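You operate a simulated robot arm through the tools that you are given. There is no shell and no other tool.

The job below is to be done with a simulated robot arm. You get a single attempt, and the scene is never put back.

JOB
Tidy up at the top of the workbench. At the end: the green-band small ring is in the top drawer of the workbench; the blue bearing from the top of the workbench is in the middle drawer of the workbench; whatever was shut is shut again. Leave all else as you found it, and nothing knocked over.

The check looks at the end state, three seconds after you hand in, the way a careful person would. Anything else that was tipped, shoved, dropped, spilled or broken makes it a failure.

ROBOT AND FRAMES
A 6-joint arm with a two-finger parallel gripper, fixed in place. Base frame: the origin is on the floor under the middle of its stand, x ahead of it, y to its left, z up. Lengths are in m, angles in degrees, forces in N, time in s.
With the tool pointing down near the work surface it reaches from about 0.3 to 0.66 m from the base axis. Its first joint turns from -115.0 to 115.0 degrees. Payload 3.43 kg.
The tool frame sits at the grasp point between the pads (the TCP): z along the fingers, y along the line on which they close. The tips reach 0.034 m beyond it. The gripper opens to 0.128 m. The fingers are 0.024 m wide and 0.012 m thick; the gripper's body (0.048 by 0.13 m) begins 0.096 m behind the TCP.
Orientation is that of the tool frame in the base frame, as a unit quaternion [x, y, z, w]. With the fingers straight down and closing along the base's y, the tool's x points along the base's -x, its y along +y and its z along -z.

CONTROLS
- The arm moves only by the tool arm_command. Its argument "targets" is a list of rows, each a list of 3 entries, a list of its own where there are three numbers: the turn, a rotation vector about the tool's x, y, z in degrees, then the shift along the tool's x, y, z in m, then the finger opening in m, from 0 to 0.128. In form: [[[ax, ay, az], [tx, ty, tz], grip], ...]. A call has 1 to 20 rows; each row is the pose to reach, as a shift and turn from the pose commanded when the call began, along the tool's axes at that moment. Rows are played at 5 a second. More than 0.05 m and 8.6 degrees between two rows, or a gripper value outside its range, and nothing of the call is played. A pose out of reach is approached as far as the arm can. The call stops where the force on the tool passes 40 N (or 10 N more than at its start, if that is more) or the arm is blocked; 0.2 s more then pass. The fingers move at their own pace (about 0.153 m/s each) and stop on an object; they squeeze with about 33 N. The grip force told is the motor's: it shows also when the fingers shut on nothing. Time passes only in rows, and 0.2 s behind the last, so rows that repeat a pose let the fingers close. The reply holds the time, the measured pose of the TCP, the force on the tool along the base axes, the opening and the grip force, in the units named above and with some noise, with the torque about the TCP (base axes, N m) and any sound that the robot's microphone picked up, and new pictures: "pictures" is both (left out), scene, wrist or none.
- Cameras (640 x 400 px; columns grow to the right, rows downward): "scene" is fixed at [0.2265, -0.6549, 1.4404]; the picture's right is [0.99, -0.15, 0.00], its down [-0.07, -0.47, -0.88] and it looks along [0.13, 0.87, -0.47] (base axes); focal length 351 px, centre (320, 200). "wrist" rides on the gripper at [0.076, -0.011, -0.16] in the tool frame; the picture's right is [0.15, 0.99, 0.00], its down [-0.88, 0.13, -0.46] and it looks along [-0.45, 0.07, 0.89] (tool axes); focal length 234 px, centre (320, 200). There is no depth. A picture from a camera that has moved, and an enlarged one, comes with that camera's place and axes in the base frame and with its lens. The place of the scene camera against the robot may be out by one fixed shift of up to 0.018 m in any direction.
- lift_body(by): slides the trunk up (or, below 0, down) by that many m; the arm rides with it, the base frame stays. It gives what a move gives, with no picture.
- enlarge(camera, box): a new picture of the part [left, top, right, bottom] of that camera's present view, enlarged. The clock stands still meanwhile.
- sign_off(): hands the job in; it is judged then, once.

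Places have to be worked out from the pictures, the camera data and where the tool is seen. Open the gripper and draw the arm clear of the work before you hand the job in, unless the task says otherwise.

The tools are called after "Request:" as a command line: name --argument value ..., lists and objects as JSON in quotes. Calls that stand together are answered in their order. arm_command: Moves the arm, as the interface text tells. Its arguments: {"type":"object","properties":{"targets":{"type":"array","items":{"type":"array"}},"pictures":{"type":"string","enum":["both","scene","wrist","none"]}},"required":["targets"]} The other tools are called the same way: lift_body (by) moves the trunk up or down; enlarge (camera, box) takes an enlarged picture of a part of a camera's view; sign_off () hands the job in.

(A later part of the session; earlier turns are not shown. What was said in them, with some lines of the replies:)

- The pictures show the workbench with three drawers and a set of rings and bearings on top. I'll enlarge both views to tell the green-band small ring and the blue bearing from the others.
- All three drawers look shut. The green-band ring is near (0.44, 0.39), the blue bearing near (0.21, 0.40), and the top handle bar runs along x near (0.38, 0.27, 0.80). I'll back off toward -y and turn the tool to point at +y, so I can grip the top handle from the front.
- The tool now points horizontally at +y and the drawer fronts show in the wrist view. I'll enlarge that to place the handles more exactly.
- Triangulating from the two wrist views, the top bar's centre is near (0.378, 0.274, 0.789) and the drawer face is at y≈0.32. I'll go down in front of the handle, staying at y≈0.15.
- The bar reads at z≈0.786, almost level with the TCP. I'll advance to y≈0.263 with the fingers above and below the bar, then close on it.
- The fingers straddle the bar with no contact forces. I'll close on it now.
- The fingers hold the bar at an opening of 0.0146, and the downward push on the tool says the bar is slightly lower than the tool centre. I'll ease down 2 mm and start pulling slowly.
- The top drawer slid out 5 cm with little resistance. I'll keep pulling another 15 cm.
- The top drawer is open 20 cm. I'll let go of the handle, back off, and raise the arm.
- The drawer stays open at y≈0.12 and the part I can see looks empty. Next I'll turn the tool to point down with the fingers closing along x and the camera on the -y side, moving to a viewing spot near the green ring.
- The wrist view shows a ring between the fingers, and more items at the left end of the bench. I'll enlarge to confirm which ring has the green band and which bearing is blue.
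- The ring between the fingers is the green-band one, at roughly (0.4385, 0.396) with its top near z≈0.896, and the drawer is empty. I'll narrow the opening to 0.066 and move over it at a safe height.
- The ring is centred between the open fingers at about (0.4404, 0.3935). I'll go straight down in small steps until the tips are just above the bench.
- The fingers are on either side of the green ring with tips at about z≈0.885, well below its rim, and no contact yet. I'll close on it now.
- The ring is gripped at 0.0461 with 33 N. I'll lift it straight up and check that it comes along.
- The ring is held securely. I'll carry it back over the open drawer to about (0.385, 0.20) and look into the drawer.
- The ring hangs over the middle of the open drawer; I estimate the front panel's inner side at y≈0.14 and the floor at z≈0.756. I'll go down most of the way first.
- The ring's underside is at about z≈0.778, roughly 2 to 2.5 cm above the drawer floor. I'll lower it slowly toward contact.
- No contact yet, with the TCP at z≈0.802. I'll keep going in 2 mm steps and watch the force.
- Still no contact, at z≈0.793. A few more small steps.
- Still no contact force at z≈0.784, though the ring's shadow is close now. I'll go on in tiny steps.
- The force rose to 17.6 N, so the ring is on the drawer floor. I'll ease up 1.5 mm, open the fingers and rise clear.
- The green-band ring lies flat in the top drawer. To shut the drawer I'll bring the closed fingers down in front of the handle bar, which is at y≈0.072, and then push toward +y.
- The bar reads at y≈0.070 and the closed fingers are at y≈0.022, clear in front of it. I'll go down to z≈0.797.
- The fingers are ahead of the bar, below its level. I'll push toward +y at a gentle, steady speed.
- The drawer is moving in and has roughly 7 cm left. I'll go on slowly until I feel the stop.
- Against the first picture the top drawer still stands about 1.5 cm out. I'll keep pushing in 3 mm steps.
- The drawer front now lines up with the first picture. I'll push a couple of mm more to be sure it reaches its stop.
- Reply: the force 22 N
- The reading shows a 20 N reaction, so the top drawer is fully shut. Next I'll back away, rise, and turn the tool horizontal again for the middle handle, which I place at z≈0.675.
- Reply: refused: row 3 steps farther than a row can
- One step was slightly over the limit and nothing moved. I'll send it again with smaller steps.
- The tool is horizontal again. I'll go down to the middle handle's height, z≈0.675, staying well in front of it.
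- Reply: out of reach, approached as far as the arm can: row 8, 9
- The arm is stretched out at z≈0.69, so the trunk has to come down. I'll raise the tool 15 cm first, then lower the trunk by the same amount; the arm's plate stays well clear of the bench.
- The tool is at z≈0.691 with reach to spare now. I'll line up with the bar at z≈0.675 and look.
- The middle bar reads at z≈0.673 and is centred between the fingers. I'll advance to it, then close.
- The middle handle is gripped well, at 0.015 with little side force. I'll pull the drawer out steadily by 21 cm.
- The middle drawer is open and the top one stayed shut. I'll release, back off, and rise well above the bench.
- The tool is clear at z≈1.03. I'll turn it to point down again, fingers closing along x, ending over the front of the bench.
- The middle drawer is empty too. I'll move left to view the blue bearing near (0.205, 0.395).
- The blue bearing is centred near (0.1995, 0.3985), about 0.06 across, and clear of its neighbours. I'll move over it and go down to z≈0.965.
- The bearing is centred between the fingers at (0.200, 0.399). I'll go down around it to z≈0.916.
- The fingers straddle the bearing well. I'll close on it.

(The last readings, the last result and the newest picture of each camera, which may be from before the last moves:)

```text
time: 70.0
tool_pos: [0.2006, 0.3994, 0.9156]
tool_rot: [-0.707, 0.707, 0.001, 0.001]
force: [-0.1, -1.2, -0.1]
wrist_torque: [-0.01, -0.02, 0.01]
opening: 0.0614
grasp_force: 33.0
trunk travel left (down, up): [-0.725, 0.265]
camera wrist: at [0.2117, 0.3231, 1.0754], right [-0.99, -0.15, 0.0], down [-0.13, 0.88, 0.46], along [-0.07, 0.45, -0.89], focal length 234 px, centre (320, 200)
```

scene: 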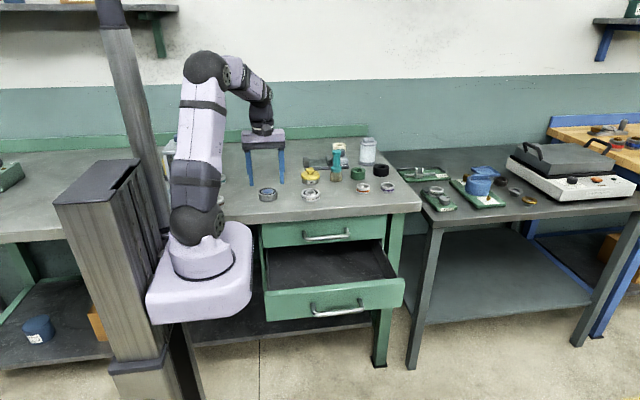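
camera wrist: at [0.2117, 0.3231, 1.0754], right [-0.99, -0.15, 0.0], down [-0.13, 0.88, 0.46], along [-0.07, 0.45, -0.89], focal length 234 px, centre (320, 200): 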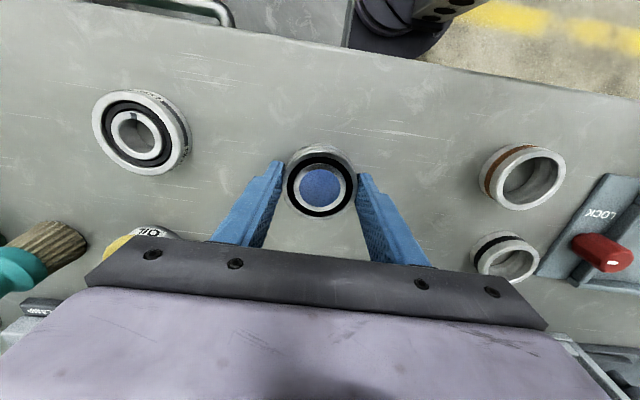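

The bearing is gripped at 0.0614 with 33 N. I'll lift it straight up and check.

Request:
arm_command --targets '[[[0, 0, 0], [0, 0, -0.008], 0.045], [[0, 0, 0], [0, 0, -0.02], 0.045], [[0, 0, 0], [0, 0, -0.04], 0.045], [[0, 0, 0], [0, 0, -0.065], 0.045], [[0, 0, 0], [0, 0, -0.09], 0.045]]' --pictures "both"

Request:
enlarge --camera "scene" --box '[200, 100, 340, 220]'

```text
time: 71.2
tool_pos: [0.1998, 0.3999, 1.0078]
tool_rot: [-0.707, 0.707, -0.001, -0.001]
force: [0.3, 0.7, -1.8]
wrist_torque: [-0.01, 0.0, 0.03]
opening: 0.0612
grasp_force: 32.7
trunk travel left (down, up): [-0.725, 0.265]
camera wrist: at [0.2126, 0.3241, 1.1673], right [-0.99, -0.15, 0.0], down [-0.13, 0.88, 0.45], along [-0.07, 0.45, -0.89], focal length 234 px, centre (320, 200)
```

scene: 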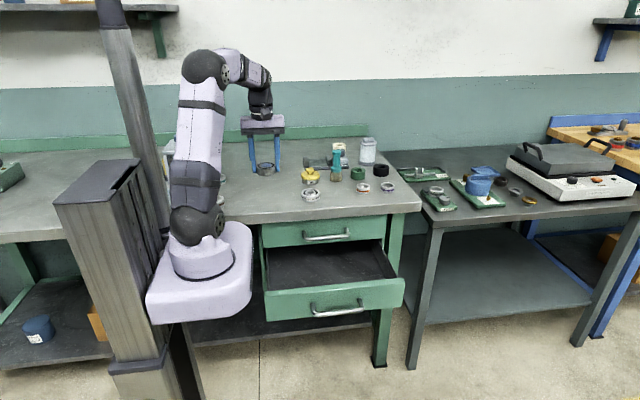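
wrist: 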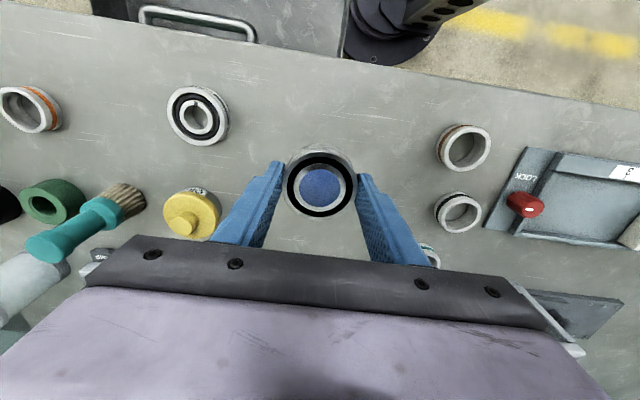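

```text
3.33 times, centred on (270, 160) of scene
camera zoom: at [0.2265, -0.6549, 1.4404], right [0.99, -0.15, 0.0], down [-0.07, -0.47, -0.88], along [0.13, 0.87, -0.47], focal length 1171 px, centre (487, 333)
```

zoom: 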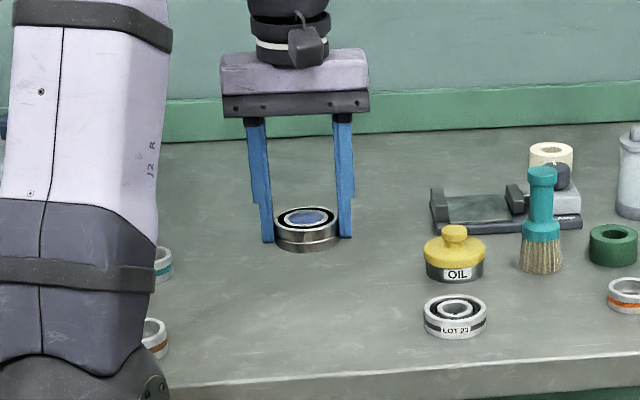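

The bearing came up cleanly and nothing else moved. I'll carry it over the open middle drawer to about (0.378, 0.19).

Request:
arm_command --targets '[[[0, 0, 0], [0.015, -0.03, 0], 0.045], [[0, 0, 0], [0.035, -0.065, 0], 0.045], [[0, 0, 0], [0.055, -0.1, 0], 0.045], [[0, 0, 0], [0.08, -0.135, 0], 0.045], [[0, 0, 0], [0.11, -0.165, 0], 0.045], [[0, 0, 0], [0.145, -0.178, 0], 0.045], [[0, 0, 0], [0.18, -0.178, 0], 0.045], [[0, 0, 0], [0.21, -0.178, 0], 0.045], [[0, 0, 0], [0.21, -0.178, 0.02], 0.045]]' --pictures "both"

Request:
enlarge --camera "wrist" --box '[120, 20, 540, 280]'

```text
time: 73.2
tool_pos: [0.3788, 0.1885, 0.986]
tool_rot: [0.707, -0.707, -0.001, 0.0]
force: [0.4, 0.3, -2.6]
wrist_torque: [-0.03, -0.03, -0.03]
opening: 0.0611
grasp_force: 32.6
trunk travel left (down, up): [-0.725, 0.265]
camera wrist: at [0.3917, 0.113, 1.1451], right [-0.99, -0.15, 0.0], down [-0.13, 0.88, 0.46], along [-0.07, 0.45, -0.89], focal length 234 px, centre (320, 200)
```

scene: 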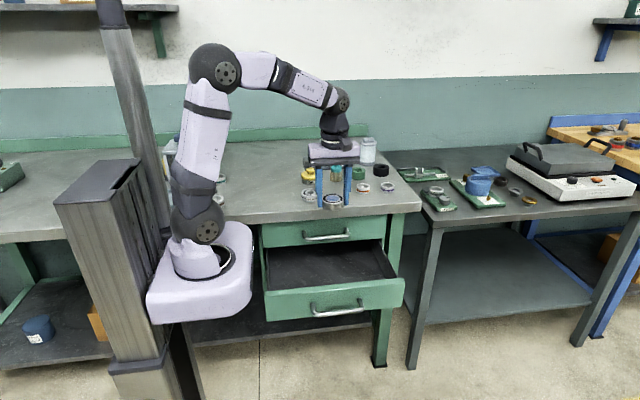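
wrist: 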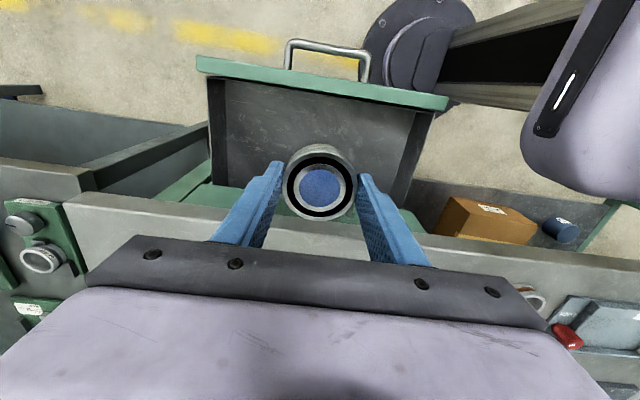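

```text
1.52 times, centred on (330, 150) of wrist
camera zoom: at [0.3917, 0.113, 1.1451], right [-0.99, -0.15, 0.0], down [-0.13, 0.88, 0.46], along [-0.07, 0.45, -0.89], focal length 357 px, centre (305, 276)
```

zoom: 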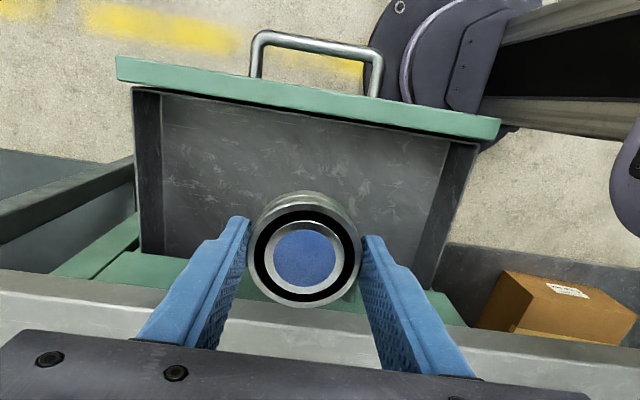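

The bearing is over the open drawer; I estimate its front's inner side at y≈0.128 and the top drawer's handle at y≈0.266, so there is room on both sides. I'll go down to z≈0.80 and check clearances.

Request:
arm_command --targets '[[[0, 0, 0], [0, 0, 0.03], 0.045], [[0, 0, 0], [0, 0, 0.06], 0.045], [[0, 0, 0], [0, 0, 0.09], 0.045], [[0, 0, 0], [0, 0, 0.12], 0.045], [[0, 0, 0], [0, 0, 0.15], 0.045], [[0, 0, 0], [0, 0, 0.186], 0.045]]' --pictures "both"

Request:
enlarge --camera "scene" --box '[240, 150, 420, 320]'

```text
time: 74.5
tool_pos: [0.3784, 0.1854, 0.7976]
tool_rot: [-0.707, 0.707, 0.0, 0.0]
force: [0.2, -0.3, -3.7]
wrist_torque: [-0.03, 0.03, 0.02]
opening: 0.0608
grasp_force: 33.5
trunk travel left (down, up): [-0.725, 0.265]
camera wrist: at [0.39, 0.1108, 0.9574], right [-0.99, -0.15, 0.0], down [-0.13, 0.88, 0.46], along [-0.07, 0.45, -0.89], focal length 234 px, centre (320, 200)
```

scene: 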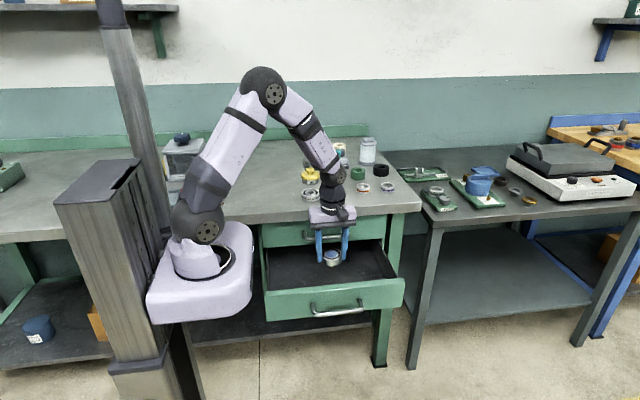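
wrist: 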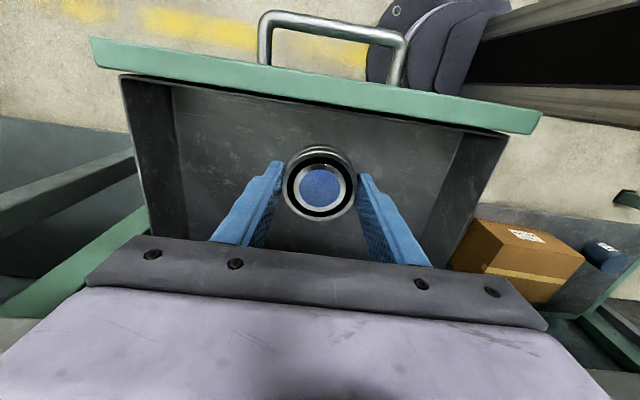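

```text
2.35 times, centred on (330, 235) of scene
camera zoom: at [0.2265, -0.6549, 1.4404], right [0.99, -0.15, 0.0], down [-0.07, -0.47, -0.88], along [0.13, 0.87, -0.47], focal length 827 px, centre (296, 118)
```

zoom: 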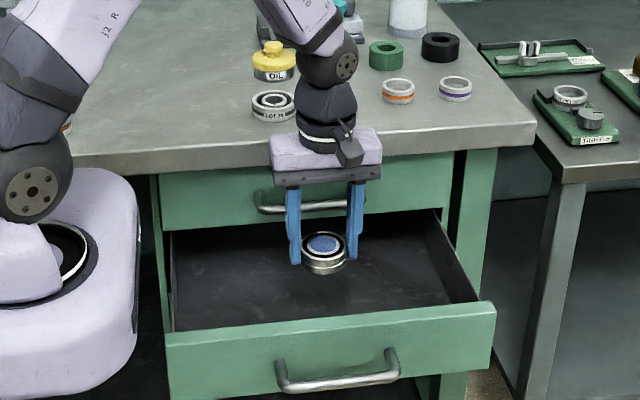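

Clearances look fine: the body is in front of the top drawer's handle and inside the middle drawer's front. I'll go down toward the drawer floor, to z≈0.68 first.

Request:
arm_command --targets '[[[0, 0, 0], [0, 0, 0.025], 0.045], [[0, 0, 0], [0, 0, 0.05], 0.045], [[0, 0, 0], [0, 0, 0.075], 0.045], [[0, 0, 0], [0, 0, 0.095], 0.045], [[0, 0, 0], [0, 0, 0.11], 0.045], [[0, 0, 0], [0, 0, 0.118], 0.045]]' --pictures "both"

Request:
enlarge --camera "scene" --box '[240, 150, 420, 320]'

```text
time: 76.0
tool_pos: [0.3777, 0.1883, 0.683]
tool_rot: [0.708, -0.707, 0.0, 0.0]
force: [-0.4, 0.3, -2.9]
wrist_torque: [-0.01, 0.02, 0.01]
opening: 0.0608
grasp_force: 33.1
trunk travel left (down, up): [-0.725, 0.265]
camera wrist: at [0.3905, 0.1124, 0.8421], right [-0.99, -0.15, 0.0], down [-0.13, 0.88, 0.46], along [-0.07, 0.45, -0.89], focal length 234 px, centre (320, 200)
```

scene: 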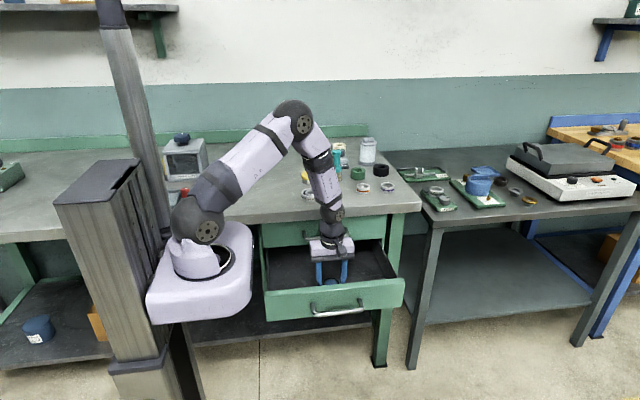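
wrist: 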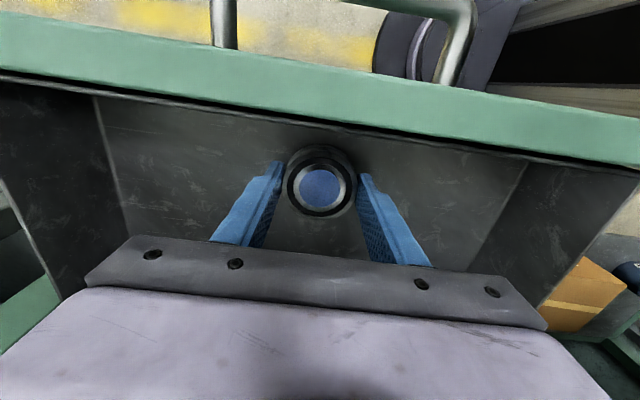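

```text
2.35 times, centred on (330, 235) of scene
camera zoom: at [0.2265, -0.6549, 1.4404], right [0.99, -0.15, 0.0], down [-0.07, -0.47, -0.88], along [0.13, 0.87, -0.47], focal length 827 px, centre (296, 118)
```

zoom: 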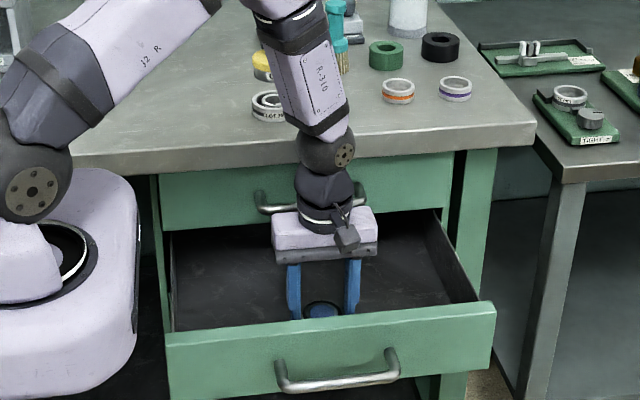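

No contact yet at z≈0.683, and the floor should be reached near z≈0.666. I'll go on in small steps.

Request:
arm_command --targets '[[[0, 0, 0], [0, 0, 0.004], 0.045], [[0, 0, 0], [0, 0, 0.008], 0.045], [[0, 0, 0], [0, 0, 0.011], 0.045], [[0, 0, 0], [0, 0, 0.012], 0.045]]' --pictures "none"

```text
time: 77.0
tool_pos: [0.3792, 0.1888, 0.6692]
tool_rot: [-0.707, 0.707, 0.0, 0.0]
force: [0.5, -0.1, -2.2]
wrist_torque: [-0.01, -0.01, -0.02]
opening: 0.0612
grasp_force: 33.1
trunk travel left (down, up): [-0.725, 0.265]
```

Request:
arm_command --targets '[[[0, 0, 0], [0, 0, 0.0015], 0.045], [[0, 0, 0], [0, 0, 0.003], 0.045], [[0, 0, 0], [0, 0, 0.004], 0.045], [[0, 0, 0], [0, 0, 0.004], 0.045]]' --pictures "none"

```text
time: 78.0
tool_pos: [0.3784, 0.1898, 0.6646]
tool_rot: [0.708, -0.707, -0.001, 0.001]
force: [-0.7, -0.4, -2.4]
wrist_torque: [-0.02, -0.01, 0.04]
opening: 0.0609
grasp_force: 33.0
trunk travel left (down, up): [-0.725, 0.265]
```

No contact yet at 0.6646. A few more millimetres.

Request:
arm_command --targets '[[[0, 0, 0], [0, 0, 0.001], 0.045], [[0, 0, 0], [0, 0, 0.002], 0.045], [[0, 0, 0], [0, 0, 0.003], 0.045], [[0, 0, 0], [0, 0, 0.003], 0.045]]' --pictures "none"

```text
time: 79.0
tool_pos: [0.378, 0.1894, 0.6638]
tool_rot: [0.707, -0.707, 0.001, -0.003]
force: [-0.8, 0.4, 28.5]
wrist_torque: [0.08, 0.21, 0.0]
opening: 0.0613
grasp_force: 33.4
trunk travel left (down, up): [-0.725, 0.265]
```

The reading is 28 N, so the bearing is on the drawer floor. I'll ease up 2 mm, open, and rise out.

Request:
arm_command --targets '[[[0, 0, 0], [0, 0, -0.002], 0.045], [[0, 0, 0], [0, 0, -0.002], 0.065], [[0, 0, 0], [0, 0, -0.002], 0.08], [[0, 0, 0], [0, 0, -0.002], 0.09], [[0, 0, 0], [0, 0, -0.002], 0.09], [[0, 0, 0], [0, 0, -0.02], 0.09], [[0, 0, 0], [0, 0, -0.05], 0.09], [[0, 0, 0], [0, 0, -0.09], 0.09], [[0, 0, 0], [0, 0, -0.13], 0.09], [[0, 0, 0], [0, 0, -0.165], 0.09]]' --pictures "both"

Request:
enlarge --camera "wrist" --box '[100, 20, 560, 280]'

```text
time: 81.2
tool_pos: [0.3782, 0.1902, 0.8296]
tool_rot: [-0.707, 0.707, 0.0, 0.0]
force: [-0.8, -0.2, -0.4]
wrist_torque: [-0.01, -0.02, 0.02]
opening: 0.0901
grasp_force: 0.0
trunk travel left (down, up): [-0.725, 0.265]
camera wrist: at [0.3899, 0.1133, 0.99], right [-0.99, -0.15, 0.0], down [-0.13, 0.88, 0.46], along [-0.07, 0.45, -0.89], focal length 234 px, centre (320, 200)
```

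scene: 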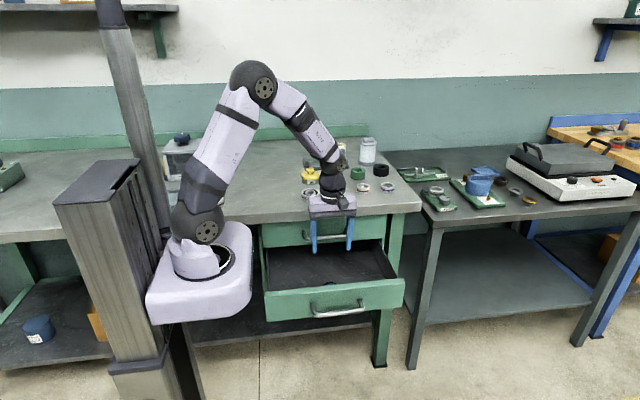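
wrist: 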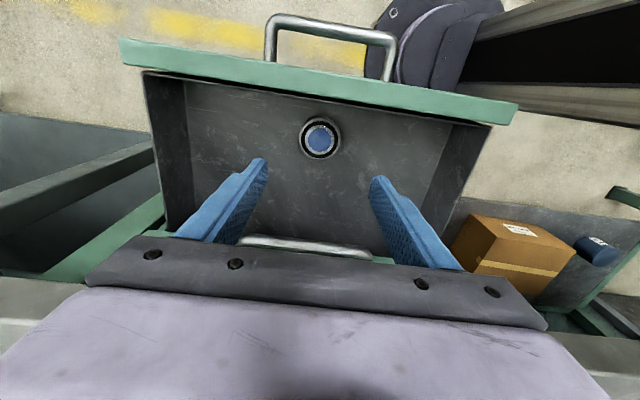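

```text
1.39 times, centred on (330, 150) of wrist
camera zoom: at [0.3899, 0.1133, 0.99], right [-0.99, -0.15, 0.0], down [-0.13, 0.88, 0.46], along [-0.07, 0.45, -0.89], focal length 326 px, centre (306, 270)
```

zoom: 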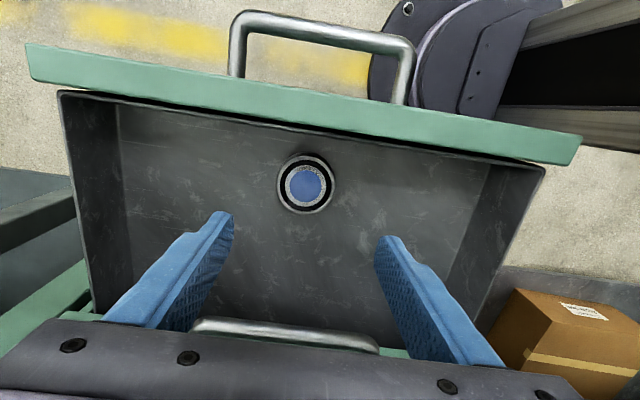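

The bearing sits flat in the middle drawer. A tool pointing down would hit the top handle when pushing this drawer shut, so I'll rise, turn horizontal again, and push by gripping the bar.

Request:
arm_command --targets '[[[0, 0, 0], [0.0, 0, -0.045], 0.08], [[0, 0, 0], [0.015, 0, -0.09], 0.06], [[0, 0, 0], [0.035, 0, -0.13], 0.05], [[0, 0, 0], [0.06, 0, -0.17], 0.05], [[0, 0, 0], [0.085, 0, -0.2], 0.05], [[-4.619, -4.619, 4.619], [0.095, 0, -0.205], 0.05], [[-9.238, -9.238, 9.238], [0.095, 0, -0.205], 0.05], [[-13.857, -13.857, 13.857], [0.095, 0, -0.205], 0.05], [[-18.475, -18.475, 18.475], [0.095, 0, -0.205], 0.05], [[-23.094, -23.094, 23.094], [0.095, 0, -0.205], 0.05], [[-27.713, -27.713, 27.713], [0.095, 0, -0.205], 0.05], [[-32.332, -32.332, 32.332], [0.095, 0, -0.205], 0.05], [[-36.95, -36.95, 36.95], [0.095, 0, -0.205], 0.05], [[-41.57, -41.57, 41.57], [0.095, 0, -0.205], 0.05], [[-46.19, -46.19, 46.19], [0.095, 0, -0.205], 0.05], [[-50.807, -50.807, 50.807], [0.095, 0, -0.205], 0.05], [[-55.426, -55.426, 55.426], [0.095, 0, -0.205], 0.05], [[-60.044, -60.044, 60.044], [0.095, 0, -0.205], 0.05], [[-64.663, -64.663, 64.663], [0.095, 0, -0.205], 0.05], [[-69.282, -69.282, 69.282], [0.095, 0, -0.205], 0.05]]' --pictures "both"

```text
time: 85.3
tool_pos: [0.3789, 0.0946, 1.0322]
tool_rot: [0.001, 0.707, 0.707, 0.0]
force: [0.1, -0.3, 0.2]
wrist_torque: [0.01, -0.02, -0.02]
opening: 0.0498
grasp_force: 0.1
trunk travel left (down, up): [-0.725, 0.265]
camera wrist: at [0.3033, -0.0653, 1.0215], right [-0.14, 0.0, 0.99], down [0.88, -0.46, 0.13], along [0.45, 0.89, 0.07], focal length 234 px, centre (320, 200)
```

scene: 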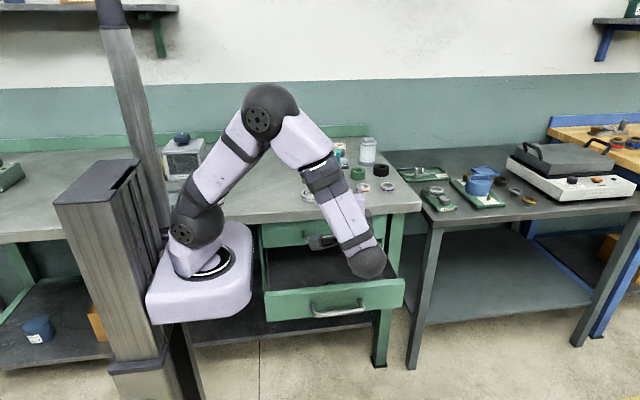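
wrist: 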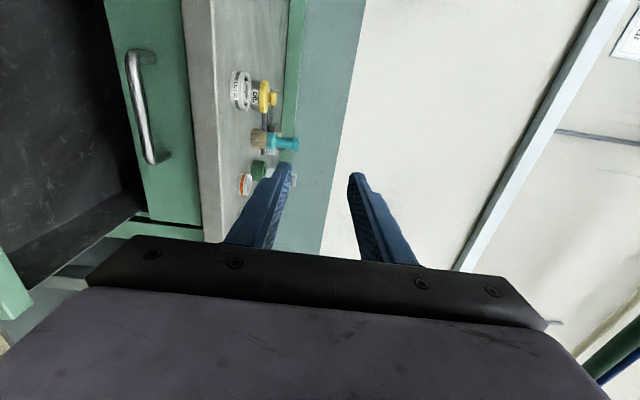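

The tool is horizontal again. I'll retrace the earlier path back and down in front of the open drawer's handle.

Request:
arm_command --targets '[[[0, 0, 0], [0, -0.04, -0.02], 0.05], [[0, 0, 0], [0, -0.08, -0.04], 0.05], [[0, 0, 0], [0, -0.12, -0.06], 0.05], [[0, 0, 0], [0, -0.16, -0.08], 0.05], [[0, 0, 0], [0, -0.2, -0.095], 0.05], [[0, 0, 0], [0, -0.24, -0.103], 0.05], [[0, 0, 0], [0, -0.28, -0.103], 0.05], [[0, 0, 0], [0, -0.32, -0.103], 0.05], [[0, 0, 0], [0, -0.36, -0.103], 0.05]]' --pictures "both"

Request:
enlarge --camera "wrist" --box '[180, 40, 460, 260]'

```text
time: 87.3
tool_pos: [0.3781, -0.0077, 0.6734]
tool_rot: [0.001, 0.707, 0.707, 0.0]
force: [-0.1, -0.5, 0.6]
wrist_torque: [-0.02, -0.02, -0.04]
opening: 0.05
grasp_force: 0.1
trunk travel left (down, up): [-0.725, 0.265]
camera wrist: at [0.3035, -0.1667, 0.6611], right [-0.15, 0.0, 0.99], down [0.88, -0.46, 0.13], along [0.45, 0.89, 0.07], focal length 234 px, centre (320, 200)
```

scene: 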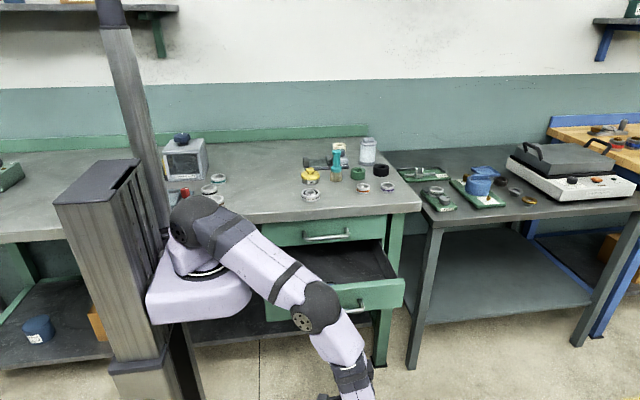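
wrist: 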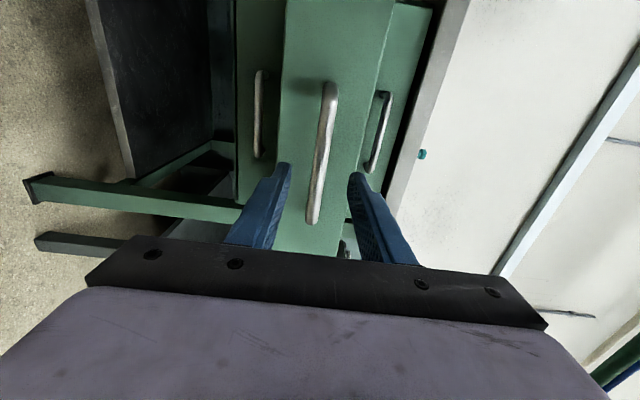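

```text
1.82 times, centred on (320, 150) of wrist
camera zoom: at [0.3035, -0.1667, 0.6611], right [-0.15, 0.0, 0.99], down [0.88, -0.46, 0.13], along [0.45, 0.89, 0.07], focal length 426 px, centre (320, 291)
```

zoom: 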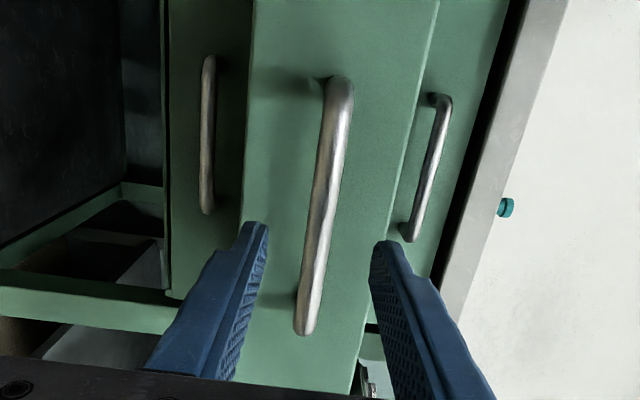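

The bar is centred between the fingers. I'll advance 6 cm and grip it as before.

Request:
arm_command --targets '[[[0, 0, 0], [0, -0.001, 0.02], 0.05], [[0, 0, 0], [0, -0.001, 0.04], 0.05], [[0, 0, 0], [0, -0.001, 0.06], 0.05], [[0, 0, 0], [0, -0.001, 0.06], 0.03], [[0, 0, 0], [0, -0.001, 0.06], 0.01], [[0, 0, 0], [0, -0.001, 0.06], 0.0], [[0, 0, 0], [0, -0.001, 0.06], 0.0]]' --pictures "wrist"

```text
time: 89.0
tool_pos: [0.3785, 0.0528, 0.6735]
tool_rot: [0.001, 0.708, 0.706, 0.0]
force: [-1.7, 1.1, -4.5]
wrist_torque: [-0.07, -0.07, -0.36]
opening: 0.0146
grasp_force: 44.6
trunk travel left (down, up): [-0.725, 0.265]
camera wrist: at [0.3041, -0.1062, 0.6613], right [-0.15, 0.0, 0.99], down [0.88, -0.46, 0.13], along [0.45, 0.89, 0.07], focal length 234 px, centre (320, 200)
```

wrist: 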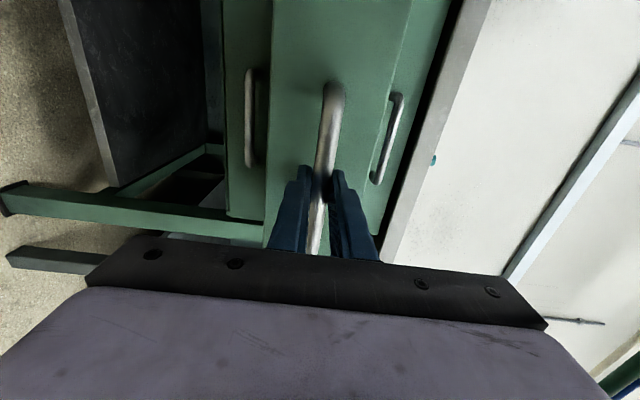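

The handle is held, so I'll push the middle drawer in smoothly, slowing near the end.

Request:
arm_command --targets '[[[0, 0, 0], [0, 0, 0.008], 0.0], [[0, 0, 0], [0, 0, 0.018], 0.0], [[0, 0, 0], [0, 0, 0.03], 0.0], [[0, 0, 0], [0, 0, 0.042], 0.0], [[0, 0, 0], [0, 0, 0.055], 0.0], [[0, 0, 0], [0, 0, 0.068], 0.0], [[0, 0, 0], [0, 0, 0.081], 0.0], [[0, 0, 0], [0, 0, 0.094], 0.0], [[0, 0, 0], [0, 0, 0.107], 0.0], [[0, 0, 0], [0, 0, 0.12], 0.0], [[0, 0, 0], [0, 0, 0.133], 0.0], [[0, 0, 0], [0, 0, 0.146], 0.0], [[0, 0, 0], [0, 0, 0.159], 0.0], [[0, 0, 0], [0, 0, 0.171], 0.0], [[0, 0, 0], [0, 0, 0.182], 0.0], [[0, 0, 0], [0, 0, 0.191], 0.0], [[0, 0, 0], [0, 0, 0.198], 0.0], [[0, 0, 0], [0, 0, 0.203], 0.0], [[0, 0, 0], [0, 0, 0.207], 0.0]]' --pictures "both"

Request:
enlarge --camera "scene" --box '[240, 190, 420, 310]'

```text
time: 93.0
tool_pos: [0.3793, 0.2593, 0.6725]
tool_rot: [-0.001, 0.706, 0.708, 0.001]
force: [9.1, 0.0, 14.7]
wrist_torque: [0.06, -0.02, 0.57]
opening: 0.0147
grasp_force: 44.9
trunk travel left (down, up): [-0.725, 0.265]
camera wrist: at [0.3039, 0.0998, 0.6604], right [-0.15, 0.0, 0.99], down [0.88, -0.46, 0.13], along [0.45, 0.89, 0.07], focal length 234 px, centre (320, 200)
```

scene: 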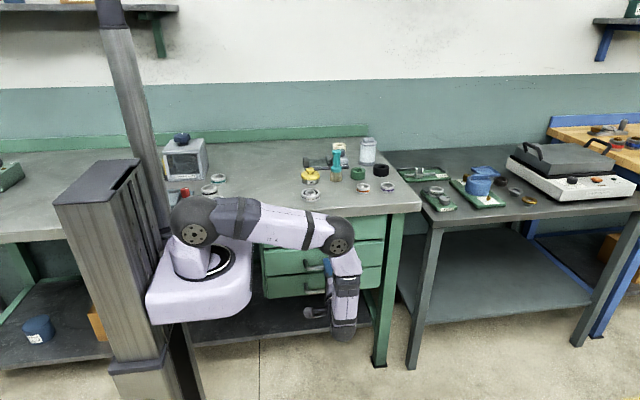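
wrist: 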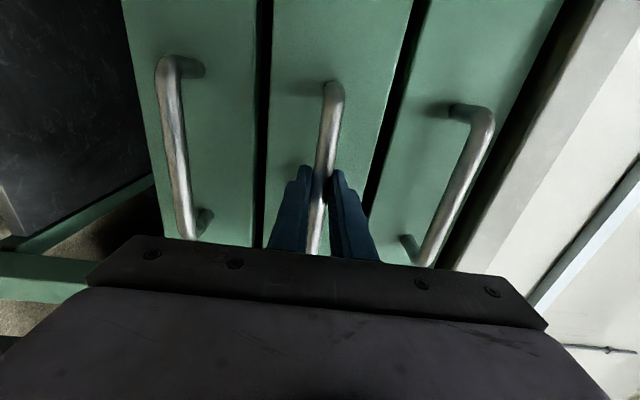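

```text
3.33 times, centred on (330, 250) of scene
camera zoom: at [0.2265, -0.6549, 1.4404], right [0.99, -0.15, 0.0], down [-0.07, -0.47, -0.88], along [0.13, 0.87, -0.47], focal length 1171 px, centre (287, 33)
```

zoom: 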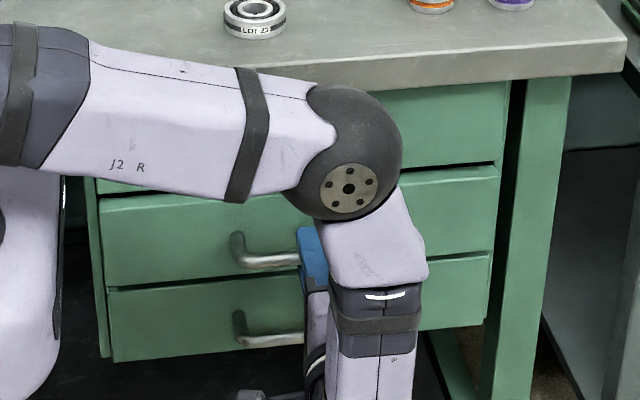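

About 4 mm should be left compared with the starting pose. I'll go on in small steps until I feel the stop.

Request:
arm_command --targets '[[[0, 0, 0], [0, 0, 0.0015], 0.0], [[0, 0, 0], [0, 0, 0.003], 0.0], [[0, 0, 0], [0, 0, 0.004], 0.0], [[0, 0, 0], [0, 0, 0.004], 0.0]]' --pictures "none"

```text
time: 94.0
tool_pos: [0.3798, 0.2623, 0.6725]
tool_rot: [0.001, 0.708, 0.707, 0.001]
force: [10.1, 1.0, 6.6]
wrist_torque: [0.07, -0.04, -0.15]
opening: 0.0148
grasp_force: 44.8
trunk travel left (down, up): [-0.725, 0.265]
```

Request:
arm_command --targets '[[[0, 0, 0], [0, 0, 0.0015], 0.0], [[0, 0, 0], [0, 0, 0.003], 0.0], [[0, 0, 0], [0, 0, 0.003], 0.0]]' --pictures "none"

```text
time: 94.8
tool_pos: [0.3786, 0.2655, 0.6732]
tool_rot: [0.001, 0.706, 0.708, 0.001]
force: [8.7, 0.4, 9.8]
wrist_torque: [0.11, -0.02, -0.72]
opening: 0.0149
grasp_force: 45.0
trunk travel left (down, up): [-0.725, 0.265]
```

Request:
arm_command --targets '[[[0, 0, 0], [0, 0, 0.0015], 0.0], [[0, 0, 0], [0, 0, 0.003], 0.0], [[0, 0, 0], [0, 0, 0.003], 0.0]]' --pictures "both"

Request:
enlarge --camera "wrist" --box '[120, 0, 640, 270]'

Request:
enlarge --camera "scene" --box '[240, 190, 420, 310]'

```text
time: 95.5
tool_pos: [0.3795, 0.2688, 0.672]
tool_rot: [0.0, 0.707, 0.708, 0.001]
force: [12.3, -11.9, 9.9]
wrist_torque: [0.1, 0.0, 0.56]
opening: 0.0151
grasp_force: 44.8
trunk travel left (down, up): [-0.725, 0.265]
camera wrist: at [0.3038, 0.1076, 0.6606], right [-0.15, 0.0, 0.99], down [0.88, -0.46, 0.13], along [0.45, 0.89, 0.07], focal length 234 px, centre (320, 200)
```

scene: 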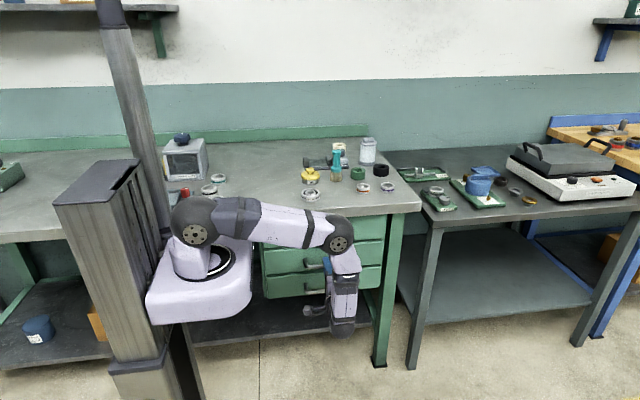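
wrist: 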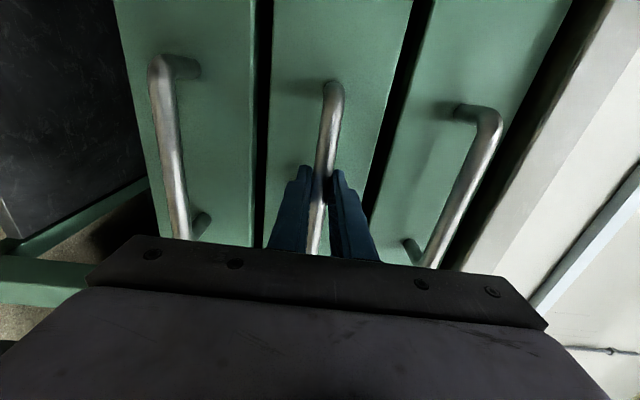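

```text
1.23 times, centred on (380, 135) of wrist
camera zoom: at [0.3038, 0.1076, 0.6606], right [-0.15, 0.0, 0.99], down [0.88, -0.46, 0.13], along [0.45, 0.89, 0.07], focal length 288 px, centre (246, 280)
```

zoom: 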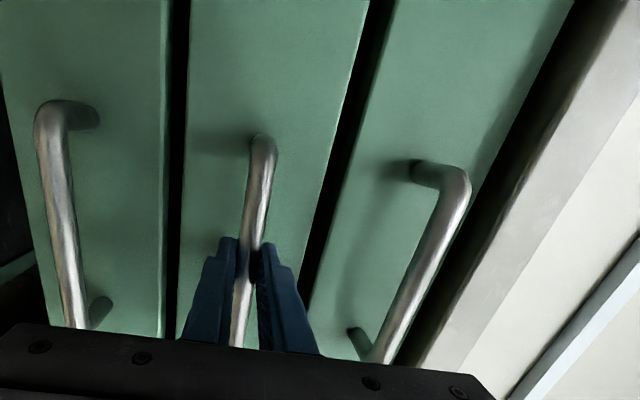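

```text
3.33 times, centred on (330, 250) of scene
camera zoom: at [0.2265, -0.6549, 1.4404], right [0.99, -0.15, 0.0], down [-0.07, -0.47, -0.88], along [0.13, 0.87, -0.47], focal length 1171 px, centre (287, 33)
```

zoom: 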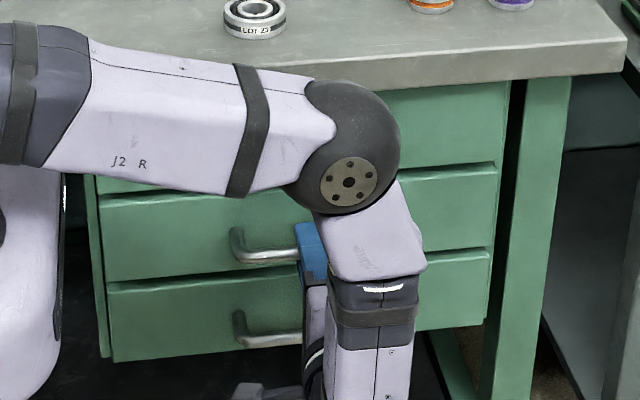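

There is a 12 N reaction and the drawer front lines up with the first picture. I'll press 1.5 mm more to be sure, then relax that before letting go.

Request:
arm_command --targets '[[[0, 0, 0], [0, 0, 0.0015], 0.0], [[0, 0, 0], [0, 0, 0.0015], 0.0]]' --pictures "none"

```text
time: 96.2
tool_pos: [0.3784, 0.2672, 0.6725]
tool_rot: [0.001, 0.706, 0.709, -0.001]
force: [4.9, -38.3, 7.1]
wrist_torque: [0.08, -0.18, 0.13]
opening: 0.0145
grasp_force: 44.9
trunk travel left (down, up): [-0.725, 0.265]
```

The 38 N reaction shows the drawer is at its stop. I'll open the fingers in place, then back off.

Request:
arm_command --targets '[[[0, 0, 0], [0, 0, 0], 0.02], [[0, 0, 0], [0, 0, 0], 0.04], [[0, 0, 0], [0, 0, 0], 0.05], [[0, 0, 0], [0, 0, 0], 0.05], [[0, 0, 0], [0, 0, -0.02], 0.05], [[0, 0, 0], [0, 0, -0.05], 0.05], [[0, 0, 0], [0, 0, -0.085], 0.05], [[0, 0, 0], [0, 0, -0.12], 0.05]]' --pictures "both"

Request:
enlarge --camera "wrist" --box '[140, 0, 580, 260]'

Request:
enlarge --camera "scene" --box '[240, 190, 420, 310]'

```text
time: 98.0
tool_pos: [0.3781, 0.1506, 0.6706]
tool_rot: [0.0, 0.707, 0.707, 0.0]
force: [1.1, 0.1, -0.1]
wrist_torque: [0.01, 0.0, -0.01]
opening: 0.0501
grasp_force: 0.1
trunk travel left (down, up): [-0.725, 0.265]
camera wrist: at [0.304, -0.0082, 0.661], right [-0.15, 0.0, 0.99], down [0.88, -0.46, 0.13], along [0.45, 0.89, 0.07], focal length 234 px, centre (320, 200)
```

scene: 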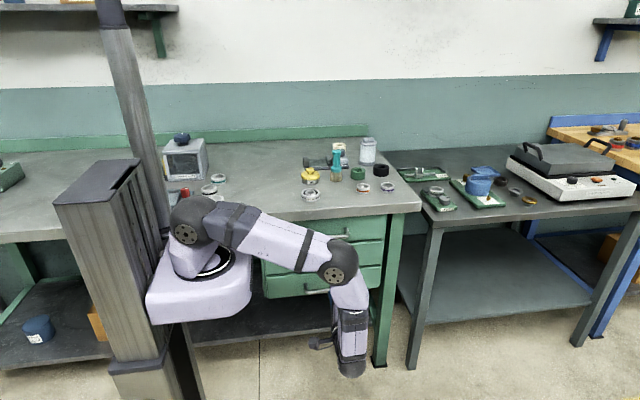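
wrist: 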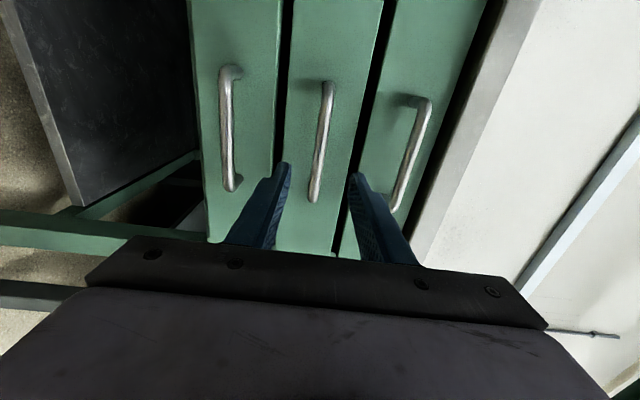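

```text
1.45 times, centred on (360, 130) of wrist
camera zoom: at [0.304, -0.0082, 0.661], right [-0.15, 0.0, 0.99], down [0.88, -0.46, 0.13], along [0.45, 0.89, 0.07], focal length 341 px, centre (262, 302)
```

zoom: 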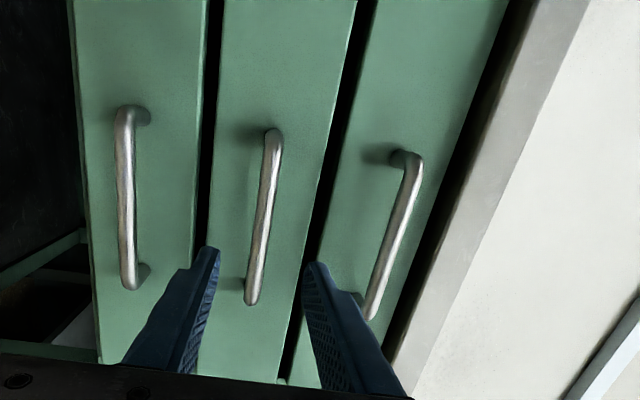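

```text
3.33 times, centred on (330, 250) of scene
camera zoom: at [0.2265, -0.6549, 1.4404], right [0.99, -0.15, 0.0], down [-0.07, -0.47, -0.88], along [0.13, 0.87, -0.47], focal length 1171 px, centre (287, 33)
```

zoom: 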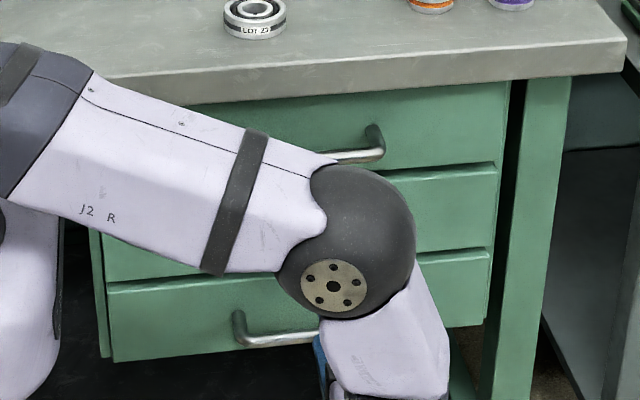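

All three drawer fronts line up again. I'll back off further and raise the arm clear of the work, then raise the trunk to its starting height.

Request:
arm_command --targets '[[[0, 0, 0], [0, 0.0, -0.04], 0.05], [[0, 0, 0], [0, 0.03, -0.075], 0.05], [[0, 0, 0], [0, 0.07, -0.09], 0.05], [[0, 0, 0], [0, 0.11, -0.09], 0.06], [[0, 0, 0], [0, 0.15, -0.09], 0.07], [[0, 0, 0], [0, 0.19, -0.09], 0.08], [[0, 0, 0], [0, 0.23, -0.08], 0.09], [[0, 0, 0], [0, 0.27, -0.07], 0.1], [[0, 0, 0], [0, 0.31, -0.06], 0.1], [[0, 0, 0], [0, 0.35, -0.055], 0.1]]' --pictures "none"

Request:
lift_body --by 0.15

```text
time: 100.2
tool_pos: [0.3779, 0.0965, 1.0195]
tool_rot: [0.0, 0.707, 0.708, 0.0]
force: [1.0, -0.3, -1.2]
wrist_torque: [-0.01, 0.02, 0.0]
opening: 0.1
grasp_force: 0.3
trunk travel left (down, up): [-0.725, 0.265]
```

```text
time: 101.9
tool_pos: [0.3788, 0.096, 1.1701]
tool_rot: [0.0, 0.707, 0.707, 0.0]
force: [0.1, -0.1, 0.0]
wrist_torque: [0.0, 0.0, 0.03]
opening: 0.1
grasp_force: 0.2
trunk travel left (down, up): [-0.875, 0.115]
```

The arm is clear and the trunk is back at its starting height. I'll turn the tool down again, back to the starting pose, and make a last check of the bench and drawers.

Request:
arm_command --targets '[[[8, 0, 0], [-0.003, 0.002, 0.012], 0.1], [[16, 0, 0], [-0.006, 0.004, 0.024], 0.1], [[24, 0, 0], [-0.009, 0.006, 0.036], 0.1], [[32, 0, 0], [-0.012, 0.008, 0.048], 0.1], [[40, 0, 0], [-0.015, 0.01, 0.06], 0.11], [[48, 0, 0], [-0.018, 0.012, 0.072], 0.12], [[56, 0, 0], [-0.021, 0.014, 0.084], 0.128], [[64, 0, 0], [-0.025, 0.016, 0.096], 0.128], [[72, 0, 0], [-0.03, 0.018, 0.108], 0.128], [[80, 0, 0], [-0.035, 0.018, 0.12], 0.128], [[85, 0, 0], [-0.038, 0.018, 0.13], 0.128], [[90, 0, 0], [-0.04, 0.018, 0.14], 0.128], [[90, 0, 0], [-0.04, 0.018, 0.14], 0.128]]' --pictures "both"

Request:
enlarge --camera "scene" --box '[240, 190, 420, 310]'

Request:
enlarge --camera "scene" --box '[240, 130, 420, 240]'

Request:
enlarge --camera "wrist" --box '[280, 0, 640, 280]'

```text
time: 104.7
tool_pos: [0.4179, 0.2343, 1.1905]
tool_rot: [0.0, 1.0, -0.001, 0.001]
force: [0.6, -0.3, -0.1]
wrist_torque: [0.01, -0.01, -0.04]
opening: 0.1283
grasp_force: 0.1
trunk travel left (down, up): [-0.875, 0.115]
camera wrist: at [0.3425, 0.2239, 1.3484], right [-0.15, 0.99, 0.0], down [0.88, 0.13, 0.46], along [0.45, 0.07, -0.89], focal length 234 px, centre (320, 200)
```

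scene: 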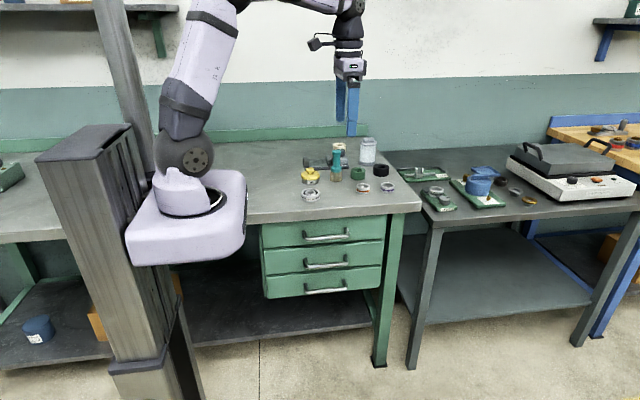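
wrist: 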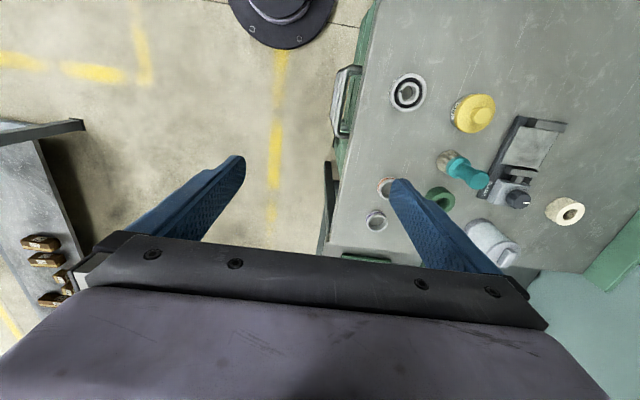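

```text
3.33 times, centred on (330, 250) of scene
camera zoom: at [0.2265, -0.6549, 1.4404], right [0.99, -0.15, 0.0], down [-0.07, -0.47, -0.88], along [0.13, 0.87, -0.47], focal length 1171 px, centre (287, 33)
```

zoom: 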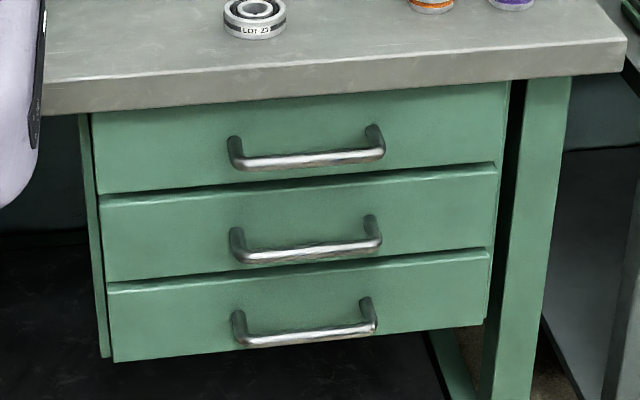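

```text
3.56 times, centred on (330, 185) of scene
camera zoom: at [0.2265, -0.6549, 1.4404], right [0.99, -0.15, 0.0], down [-0.07, -0.47, -0.88], along [0.13, 0.87, -0.47], focal length 1249 px, centre (284, 253)
```

zoom: 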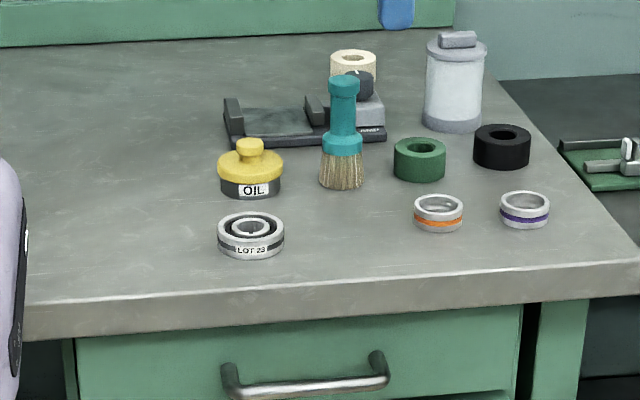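

```text
1.43 times, centred on (460, 140) of wrist
camera zoom: at [0.3425, 0.2239, 1.3484], right [-0.15, 0.99, 0.0], down [0.88, 0.13, 0.46], along [0.45, 0.07, -0.89], focal length 334 px, centre (120, 286)
```

zoom: 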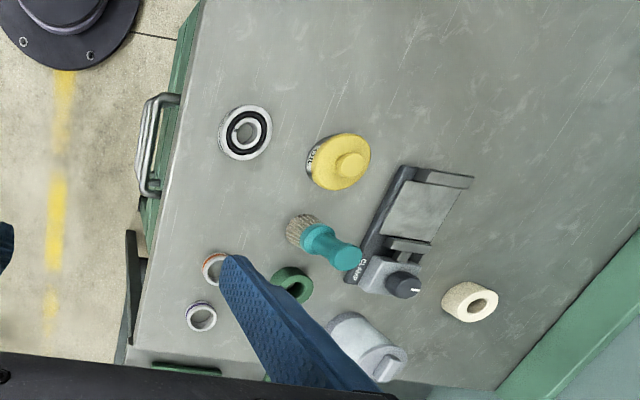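

The pictures match the first ones: all three drawers are shut and everything else on the bench stands where it was. The green-band ring is in the top drawer and the blue bearing in the middle drawer. The gripper is open and the arm is clear, so I'll hand in.

Request:
sign_off

```text
The job is handed in.
```

The tidy-up is done and handed in; I haven't seen the check's result.

- **Green-band ring:** it lies flat in the top drawer, which is shut again.
- **Blue bearing:** it lies flat in the middle drawer, which is also shut again.
- **Everything else:** in the last pictures the drawer fronts line up with the first ones. Everything else in view on the bench stands where it was, with nothing knocked over.

I lowered the trunk 15 cm to reach the middle drawer, then raised it back. At hand-in the gripper was open and the arm was back at its starting pose, clear of the work.
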